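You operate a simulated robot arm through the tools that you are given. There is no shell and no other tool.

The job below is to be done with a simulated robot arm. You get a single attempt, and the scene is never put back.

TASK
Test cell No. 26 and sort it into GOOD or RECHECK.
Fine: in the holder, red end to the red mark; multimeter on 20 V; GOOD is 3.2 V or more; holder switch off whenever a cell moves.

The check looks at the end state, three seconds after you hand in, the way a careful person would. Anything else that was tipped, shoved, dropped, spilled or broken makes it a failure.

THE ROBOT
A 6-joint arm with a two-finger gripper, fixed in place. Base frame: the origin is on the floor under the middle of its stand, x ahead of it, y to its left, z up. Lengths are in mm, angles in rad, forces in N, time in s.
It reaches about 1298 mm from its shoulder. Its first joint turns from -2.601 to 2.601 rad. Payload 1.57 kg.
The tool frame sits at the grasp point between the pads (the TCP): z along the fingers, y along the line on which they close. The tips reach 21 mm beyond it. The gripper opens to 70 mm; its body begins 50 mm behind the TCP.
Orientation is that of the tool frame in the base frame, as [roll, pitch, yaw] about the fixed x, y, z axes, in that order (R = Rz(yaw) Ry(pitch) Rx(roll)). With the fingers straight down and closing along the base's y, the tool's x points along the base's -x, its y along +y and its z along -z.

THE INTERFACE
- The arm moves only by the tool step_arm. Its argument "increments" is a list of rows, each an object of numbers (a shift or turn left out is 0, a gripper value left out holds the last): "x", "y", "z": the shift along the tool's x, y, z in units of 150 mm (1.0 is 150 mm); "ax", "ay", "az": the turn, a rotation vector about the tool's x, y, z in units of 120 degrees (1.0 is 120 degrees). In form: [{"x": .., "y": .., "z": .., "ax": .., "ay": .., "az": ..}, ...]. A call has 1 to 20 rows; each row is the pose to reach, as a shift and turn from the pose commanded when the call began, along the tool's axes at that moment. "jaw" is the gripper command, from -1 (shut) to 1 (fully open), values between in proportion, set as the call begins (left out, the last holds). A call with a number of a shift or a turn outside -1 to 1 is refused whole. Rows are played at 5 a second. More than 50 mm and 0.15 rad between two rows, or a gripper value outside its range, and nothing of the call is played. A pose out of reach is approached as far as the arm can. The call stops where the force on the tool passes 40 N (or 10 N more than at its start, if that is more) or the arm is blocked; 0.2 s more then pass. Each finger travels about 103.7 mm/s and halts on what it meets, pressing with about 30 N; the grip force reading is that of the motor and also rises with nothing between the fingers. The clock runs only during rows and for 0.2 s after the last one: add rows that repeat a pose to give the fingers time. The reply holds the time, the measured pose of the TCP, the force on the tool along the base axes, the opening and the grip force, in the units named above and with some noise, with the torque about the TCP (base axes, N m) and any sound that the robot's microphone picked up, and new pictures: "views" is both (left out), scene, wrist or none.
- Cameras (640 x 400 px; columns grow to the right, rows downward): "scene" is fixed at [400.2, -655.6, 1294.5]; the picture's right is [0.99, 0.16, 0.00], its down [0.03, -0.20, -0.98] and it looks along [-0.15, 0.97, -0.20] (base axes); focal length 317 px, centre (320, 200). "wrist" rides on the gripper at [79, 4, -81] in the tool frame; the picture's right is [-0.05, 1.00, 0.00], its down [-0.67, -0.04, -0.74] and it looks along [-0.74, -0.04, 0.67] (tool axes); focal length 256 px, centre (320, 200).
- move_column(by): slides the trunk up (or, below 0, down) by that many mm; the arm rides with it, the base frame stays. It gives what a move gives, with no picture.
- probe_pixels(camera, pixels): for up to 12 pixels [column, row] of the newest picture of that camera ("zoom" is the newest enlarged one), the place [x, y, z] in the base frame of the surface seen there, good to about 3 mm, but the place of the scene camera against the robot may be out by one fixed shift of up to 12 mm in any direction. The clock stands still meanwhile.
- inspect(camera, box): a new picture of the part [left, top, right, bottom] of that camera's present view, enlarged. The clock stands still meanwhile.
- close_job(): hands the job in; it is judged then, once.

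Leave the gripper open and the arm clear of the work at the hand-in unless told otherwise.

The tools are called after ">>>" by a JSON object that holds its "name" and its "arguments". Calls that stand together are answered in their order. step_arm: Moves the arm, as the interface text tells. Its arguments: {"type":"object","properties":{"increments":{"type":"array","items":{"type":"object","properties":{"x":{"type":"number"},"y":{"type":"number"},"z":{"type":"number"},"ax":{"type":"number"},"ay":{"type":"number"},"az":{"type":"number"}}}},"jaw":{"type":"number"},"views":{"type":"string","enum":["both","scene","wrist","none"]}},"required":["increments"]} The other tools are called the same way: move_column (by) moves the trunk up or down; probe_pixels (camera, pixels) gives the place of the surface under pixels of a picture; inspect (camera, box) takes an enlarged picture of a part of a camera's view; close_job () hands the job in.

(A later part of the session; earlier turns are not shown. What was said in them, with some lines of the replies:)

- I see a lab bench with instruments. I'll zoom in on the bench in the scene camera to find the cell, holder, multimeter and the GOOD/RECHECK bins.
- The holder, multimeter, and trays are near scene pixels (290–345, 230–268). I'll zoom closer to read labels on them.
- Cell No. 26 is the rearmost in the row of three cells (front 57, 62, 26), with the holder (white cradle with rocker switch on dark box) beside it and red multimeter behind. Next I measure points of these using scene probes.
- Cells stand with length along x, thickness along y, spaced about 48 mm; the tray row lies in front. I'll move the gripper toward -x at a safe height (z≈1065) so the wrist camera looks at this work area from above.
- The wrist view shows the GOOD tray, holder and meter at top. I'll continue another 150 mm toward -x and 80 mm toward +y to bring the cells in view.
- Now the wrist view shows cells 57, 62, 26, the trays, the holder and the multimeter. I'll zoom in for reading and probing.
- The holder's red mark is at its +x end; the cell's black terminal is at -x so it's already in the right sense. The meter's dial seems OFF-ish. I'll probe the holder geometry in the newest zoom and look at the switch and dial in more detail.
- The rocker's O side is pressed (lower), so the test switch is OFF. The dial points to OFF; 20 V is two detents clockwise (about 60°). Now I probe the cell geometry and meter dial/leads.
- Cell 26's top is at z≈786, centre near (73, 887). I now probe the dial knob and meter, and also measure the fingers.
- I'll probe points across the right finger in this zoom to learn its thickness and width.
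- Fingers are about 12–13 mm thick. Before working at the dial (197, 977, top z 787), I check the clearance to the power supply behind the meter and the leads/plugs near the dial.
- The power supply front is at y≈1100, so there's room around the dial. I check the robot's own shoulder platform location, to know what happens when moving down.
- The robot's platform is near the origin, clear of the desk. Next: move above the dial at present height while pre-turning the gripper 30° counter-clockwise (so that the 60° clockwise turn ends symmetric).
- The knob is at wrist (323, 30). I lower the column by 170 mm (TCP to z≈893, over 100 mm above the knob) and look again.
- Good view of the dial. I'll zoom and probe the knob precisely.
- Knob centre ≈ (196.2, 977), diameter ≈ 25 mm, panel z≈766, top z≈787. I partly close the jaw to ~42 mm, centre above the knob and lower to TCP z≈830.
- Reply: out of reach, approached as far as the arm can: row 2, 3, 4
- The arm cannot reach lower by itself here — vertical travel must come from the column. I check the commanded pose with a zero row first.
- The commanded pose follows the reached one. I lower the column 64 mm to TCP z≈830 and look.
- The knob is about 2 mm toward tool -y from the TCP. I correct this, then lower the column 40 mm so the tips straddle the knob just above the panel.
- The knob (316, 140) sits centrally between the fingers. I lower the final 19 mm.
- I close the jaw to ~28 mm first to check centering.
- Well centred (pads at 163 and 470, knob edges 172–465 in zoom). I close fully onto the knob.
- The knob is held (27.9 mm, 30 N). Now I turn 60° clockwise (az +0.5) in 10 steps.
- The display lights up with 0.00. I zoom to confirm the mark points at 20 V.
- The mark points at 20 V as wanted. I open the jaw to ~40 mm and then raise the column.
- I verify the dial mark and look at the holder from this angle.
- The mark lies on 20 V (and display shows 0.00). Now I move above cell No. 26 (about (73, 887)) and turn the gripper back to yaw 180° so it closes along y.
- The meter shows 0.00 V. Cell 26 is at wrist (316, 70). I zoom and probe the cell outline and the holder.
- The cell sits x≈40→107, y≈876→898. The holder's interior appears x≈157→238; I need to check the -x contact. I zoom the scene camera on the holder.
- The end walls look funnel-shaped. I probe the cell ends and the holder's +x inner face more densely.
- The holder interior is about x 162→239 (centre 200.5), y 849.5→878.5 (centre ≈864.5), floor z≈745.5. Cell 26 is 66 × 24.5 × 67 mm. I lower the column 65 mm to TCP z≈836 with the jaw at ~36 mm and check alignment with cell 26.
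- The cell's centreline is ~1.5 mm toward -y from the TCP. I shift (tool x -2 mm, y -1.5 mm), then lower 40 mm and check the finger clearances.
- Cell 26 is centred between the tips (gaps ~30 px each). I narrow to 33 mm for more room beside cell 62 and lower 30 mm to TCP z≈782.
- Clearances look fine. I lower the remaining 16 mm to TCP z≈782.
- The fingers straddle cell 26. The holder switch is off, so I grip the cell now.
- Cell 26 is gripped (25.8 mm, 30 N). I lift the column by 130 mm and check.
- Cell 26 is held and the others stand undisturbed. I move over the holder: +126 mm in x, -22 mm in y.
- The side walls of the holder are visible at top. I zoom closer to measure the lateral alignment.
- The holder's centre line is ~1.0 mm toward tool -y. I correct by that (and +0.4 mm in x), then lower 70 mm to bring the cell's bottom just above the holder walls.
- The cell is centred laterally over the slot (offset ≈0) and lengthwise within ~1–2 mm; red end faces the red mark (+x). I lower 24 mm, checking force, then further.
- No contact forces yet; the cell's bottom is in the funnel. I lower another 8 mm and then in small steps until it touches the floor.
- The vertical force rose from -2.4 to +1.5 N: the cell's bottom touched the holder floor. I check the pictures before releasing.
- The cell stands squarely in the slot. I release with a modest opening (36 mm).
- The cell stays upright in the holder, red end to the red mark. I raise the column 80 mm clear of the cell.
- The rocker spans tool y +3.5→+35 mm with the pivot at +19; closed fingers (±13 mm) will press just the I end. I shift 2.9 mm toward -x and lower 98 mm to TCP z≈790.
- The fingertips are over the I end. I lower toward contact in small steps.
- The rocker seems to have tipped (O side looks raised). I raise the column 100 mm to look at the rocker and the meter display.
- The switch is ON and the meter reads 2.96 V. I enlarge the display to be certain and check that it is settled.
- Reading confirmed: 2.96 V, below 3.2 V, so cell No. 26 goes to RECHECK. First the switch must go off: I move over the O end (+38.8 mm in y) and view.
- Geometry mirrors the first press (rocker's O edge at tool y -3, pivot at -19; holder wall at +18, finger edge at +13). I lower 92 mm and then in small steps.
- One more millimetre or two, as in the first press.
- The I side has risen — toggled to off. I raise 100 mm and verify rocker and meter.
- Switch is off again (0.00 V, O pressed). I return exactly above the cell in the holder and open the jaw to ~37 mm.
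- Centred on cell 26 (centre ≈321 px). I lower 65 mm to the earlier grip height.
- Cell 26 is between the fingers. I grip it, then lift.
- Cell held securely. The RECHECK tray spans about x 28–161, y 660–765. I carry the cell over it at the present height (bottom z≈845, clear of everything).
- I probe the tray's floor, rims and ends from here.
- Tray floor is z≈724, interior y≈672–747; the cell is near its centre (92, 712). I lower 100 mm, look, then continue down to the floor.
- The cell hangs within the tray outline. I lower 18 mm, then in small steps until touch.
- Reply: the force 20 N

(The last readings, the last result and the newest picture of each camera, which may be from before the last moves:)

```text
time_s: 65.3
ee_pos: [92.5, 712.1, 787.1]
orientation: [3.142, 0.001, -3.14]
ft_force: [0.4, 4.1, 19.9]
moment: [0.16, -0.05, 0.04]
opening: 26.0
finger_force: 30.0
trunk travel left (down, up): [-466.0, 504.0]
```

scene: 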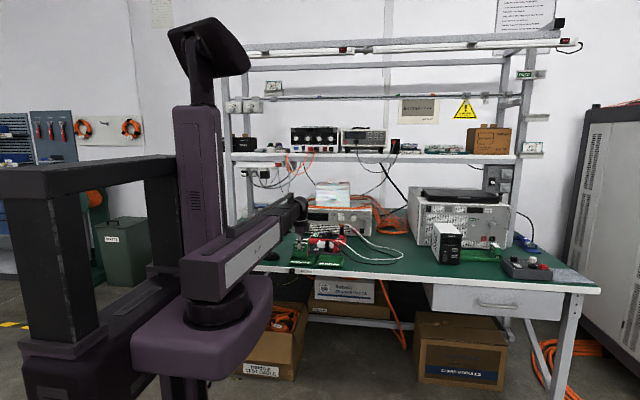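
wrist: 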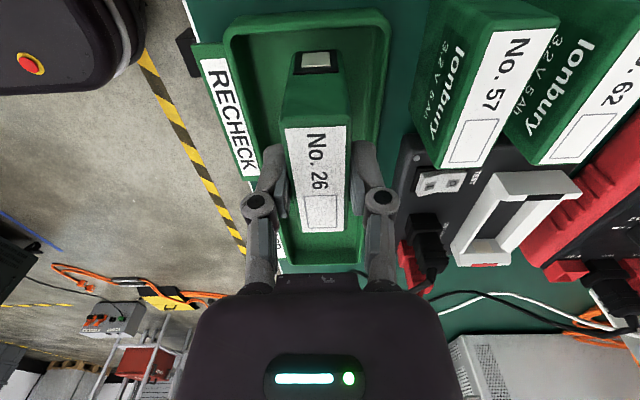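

The cell is on the tray floor (force jumped to 20 N on the last mm). I back up 1 mm to relieve it, then release.

>>> {"name": "move_column", "arguments": {"by": 1}}

>>> {"name": "step_arm", "arguments": {"increments": [{"x": 0}, {"x": 0}, {"x": 0}], "jaw": 0.1, "views": "both"}}

>>> {"name": "inspect", "arguments": {"camera": "scene", "box": [280, 210, 350, 275]}}

```text
time_s: 65.8
ee_pos: [93.1, 710.9, 787.4]
orientation: [-3.141, 0.0, -3.141]
ft_force: [0.6, 2.6, 6.1]
moment: [0.12, 0.0, 0.02]
opening: 25.3
finger_force: 29.7
trunk travel left (down, up): [-467.0, 503.0]
```

```text
time_s: 66.7
ee_pos: [92.3, 711.8, 784.7]
orientation: [3.141, 0.0, -3.141]
ft_force: [0.3, 0.5, -0.6]
moment: [0.0, -0.02, 0.0]
opening: 38.5
finger_force: 0.0
trunk travel left (down, up): [-467.0, 503.0]
```

scene: 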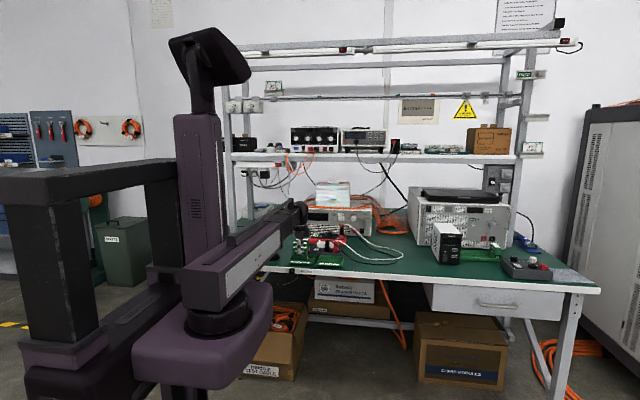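
wrist: 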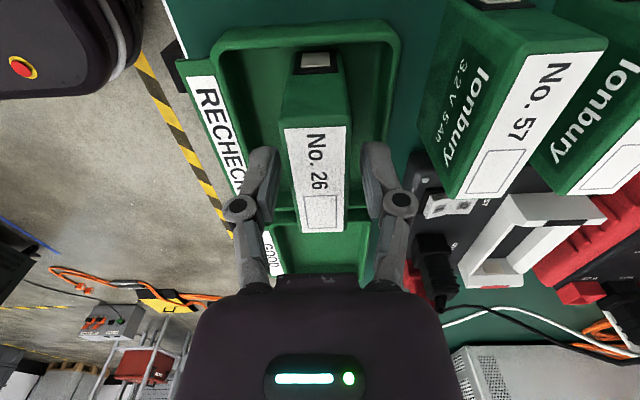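

```text
6.15 times, centred on (315, 242) of scene
```

zoom: 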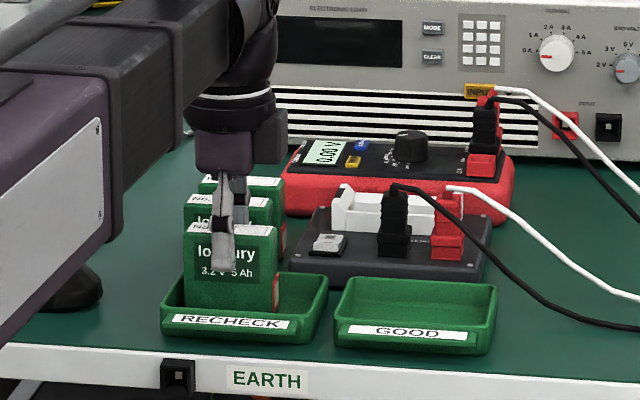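

The cell stands freely in the RECHECK tray. I raise the column 150 mm straight up and check.

>>> {"name": "move_column", "arguments": {"by": 40}}

>>> {"name": "move_column", "arguments": {"by": 150}}

>>> {"name": "step_arm", "arguments": {"increments": [{"x": 0}, {"x": 0}], "jaw": 1, "views": "both"}}

>>> {"name": "inspect", "arguments": {"camera": "scene", "box": [280, 210, 350, 275]}}

>>> {"name": "inspect", "arguments": {"camera": "wrist", "box": [220, 0, 500, 170]}}

```text
time_s: 67.5
ee_pos: [92.4, 712.2, 825.2]
orientation: [3.141, -0.001, 3.14]
ft_force: [-0.5, -0.3, -0.1]
moment: [0.05, 0.0, 0.01]
opening: 38.4
finger_force: 0.1
trunk travel left (down, up): [-507.0, 463.0]
```

```text
time_s: 69.2
ee_pos: [92.9, 712.0, 975.2]
orientation: [3.142, 0.001, 3.141]
ft_force: [-0.3, 0.3, -0.4]
moment: [0.0, 0.0, -0.03]
opening: 38.4
finger_force: 0.1
trunk travel left (down, up): [-657.0, 313.0]
```

```text
time_s: 69.8
ee_pos: [93.6, 711.8, 975.7]
orientation: [3.141, -0.001, -3.141]
ft_force: [-0.1, -0.4, -0.8]
moment: [0.03, 0.01, 0.0]
opening: 69.9
finger_force: 0.1
trunk travel left (down, up): [-657.0, 313.0]
```

scene: 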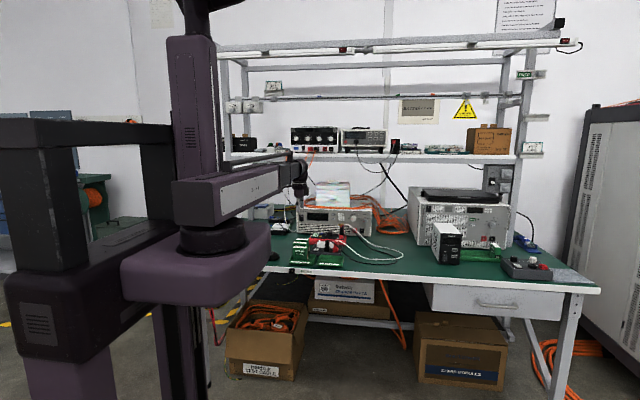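
wrist: 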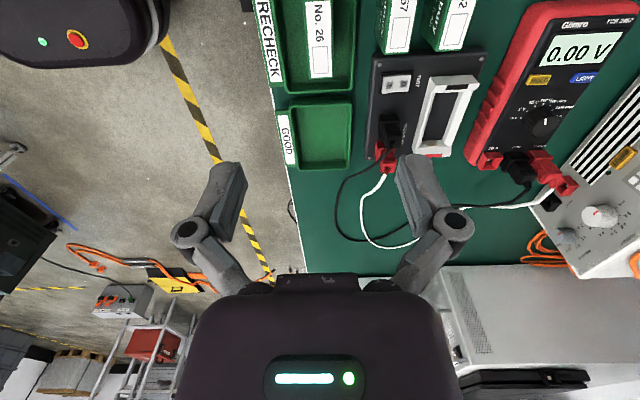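

```text
6.15 times, centred on (315, 242) of scene
```

zoom: 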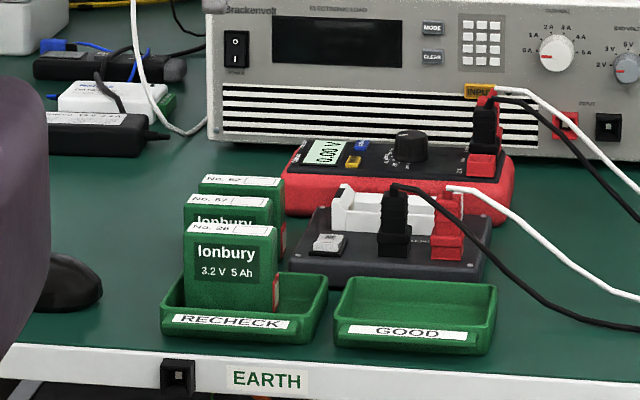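

```text
2.29 times, centred on (360, 85) of wrist
```

zoom: 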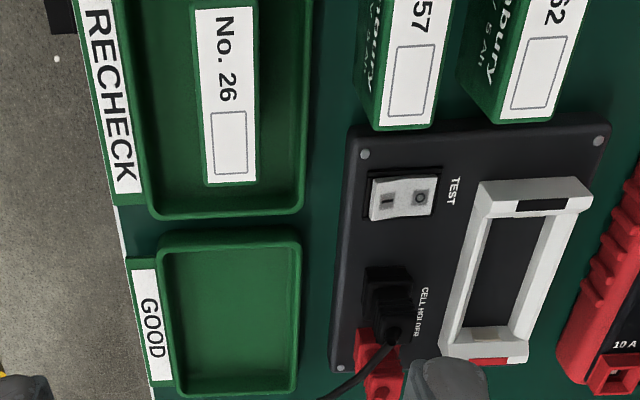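

Cell No. 26 stands in RECHECK, the switch is off, the meter is on 20 V showing 0.00 V, and nothing else has moved. I raise the column 90 mm and pull the arm back to its starting area.

>>> {"name": "move_column", "arguments": {"by": 90}}

>>> {"name": "step_arm", "arguments": {"increments": [{"x": -0.25, "y": -0.13}, {"x": -0.5, "y": -0.26}, {"x": -0.75, "y": -0.4}, {"x": -1.0, "y": -0.53}, {"x": -1.0, "y": -0.53}], "jaw": 1, "views": "both"}}

>>> {"name": "inspect", "arguments": {"camera": "scene", "box": [280, 210, 350, 275]}}

```text
time_s: 71.1
ee_pos: [92.9, 710.6, 1066.2]
orientation: [3.14, 0.001, -3.141]
ft_force: [0.2, 1.0, 0.6]
moment: [-0.03, -0.03, -0.03]
opening: 69.8
finger_force: 0.1
trunk travel left (down, up): [-747.0, 223.0]
```

```text
time_s: 72.3
ee_pos: [243.2, 631.9, 1065.4]
orientation: [-3.141, -0.001, -3.141]
ft_force: [0.7, 0.1, -0.2]
moment: [-0.01, 0.02, -0.03]
opening: 69.9
finger_force: 0.1
trunk travel left (down, up): [-747.0, 223.0]
```

scene: 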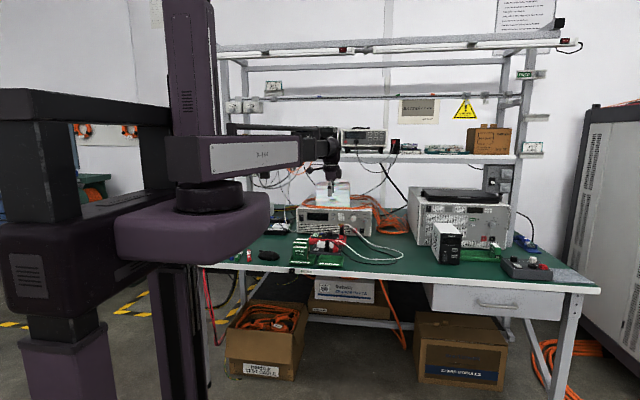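
wrist: 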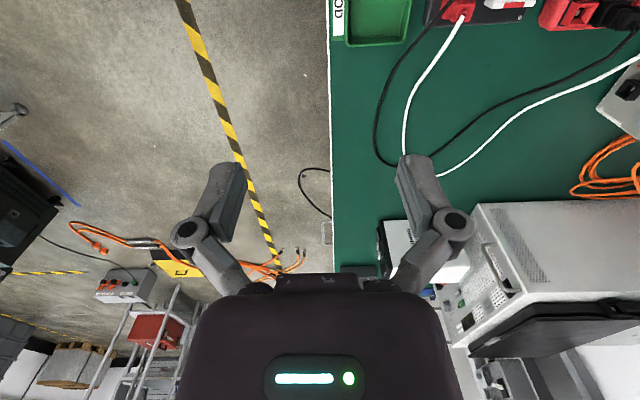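

```text
6.15 times, centred on (315, 242) of scene
```

zoom: 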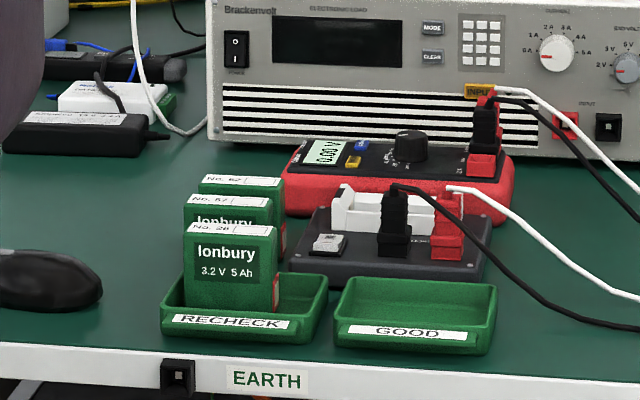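

The cell is upright in the RECHECK tray. The holder is empty and its switch is off. The other cells, the leads and the meter are as they were, with the dial left on 20 V. The gripper is open and the arm is clear, so I hand the job in.

>>> {"name": "close_job", "arguments": {}}

```text
The job is handed in.
```

Cell No. 26 read 2.96 V on the multimeter's 20 V range. That is below the 3.2 V limit, so I put it in the RECHECK tray, where it stands upright.

I tested it in the holder with its red end to the red mark. The holder switch was on only for the reading and off each time the cell moved.

At hand-in the holder was empty with its switch off, and the multimeter was still on 20 V. The gripper was open and the arm was clear of the work. In the final pictures, nothing else around the holder, meter and trays had been moved or tipped.
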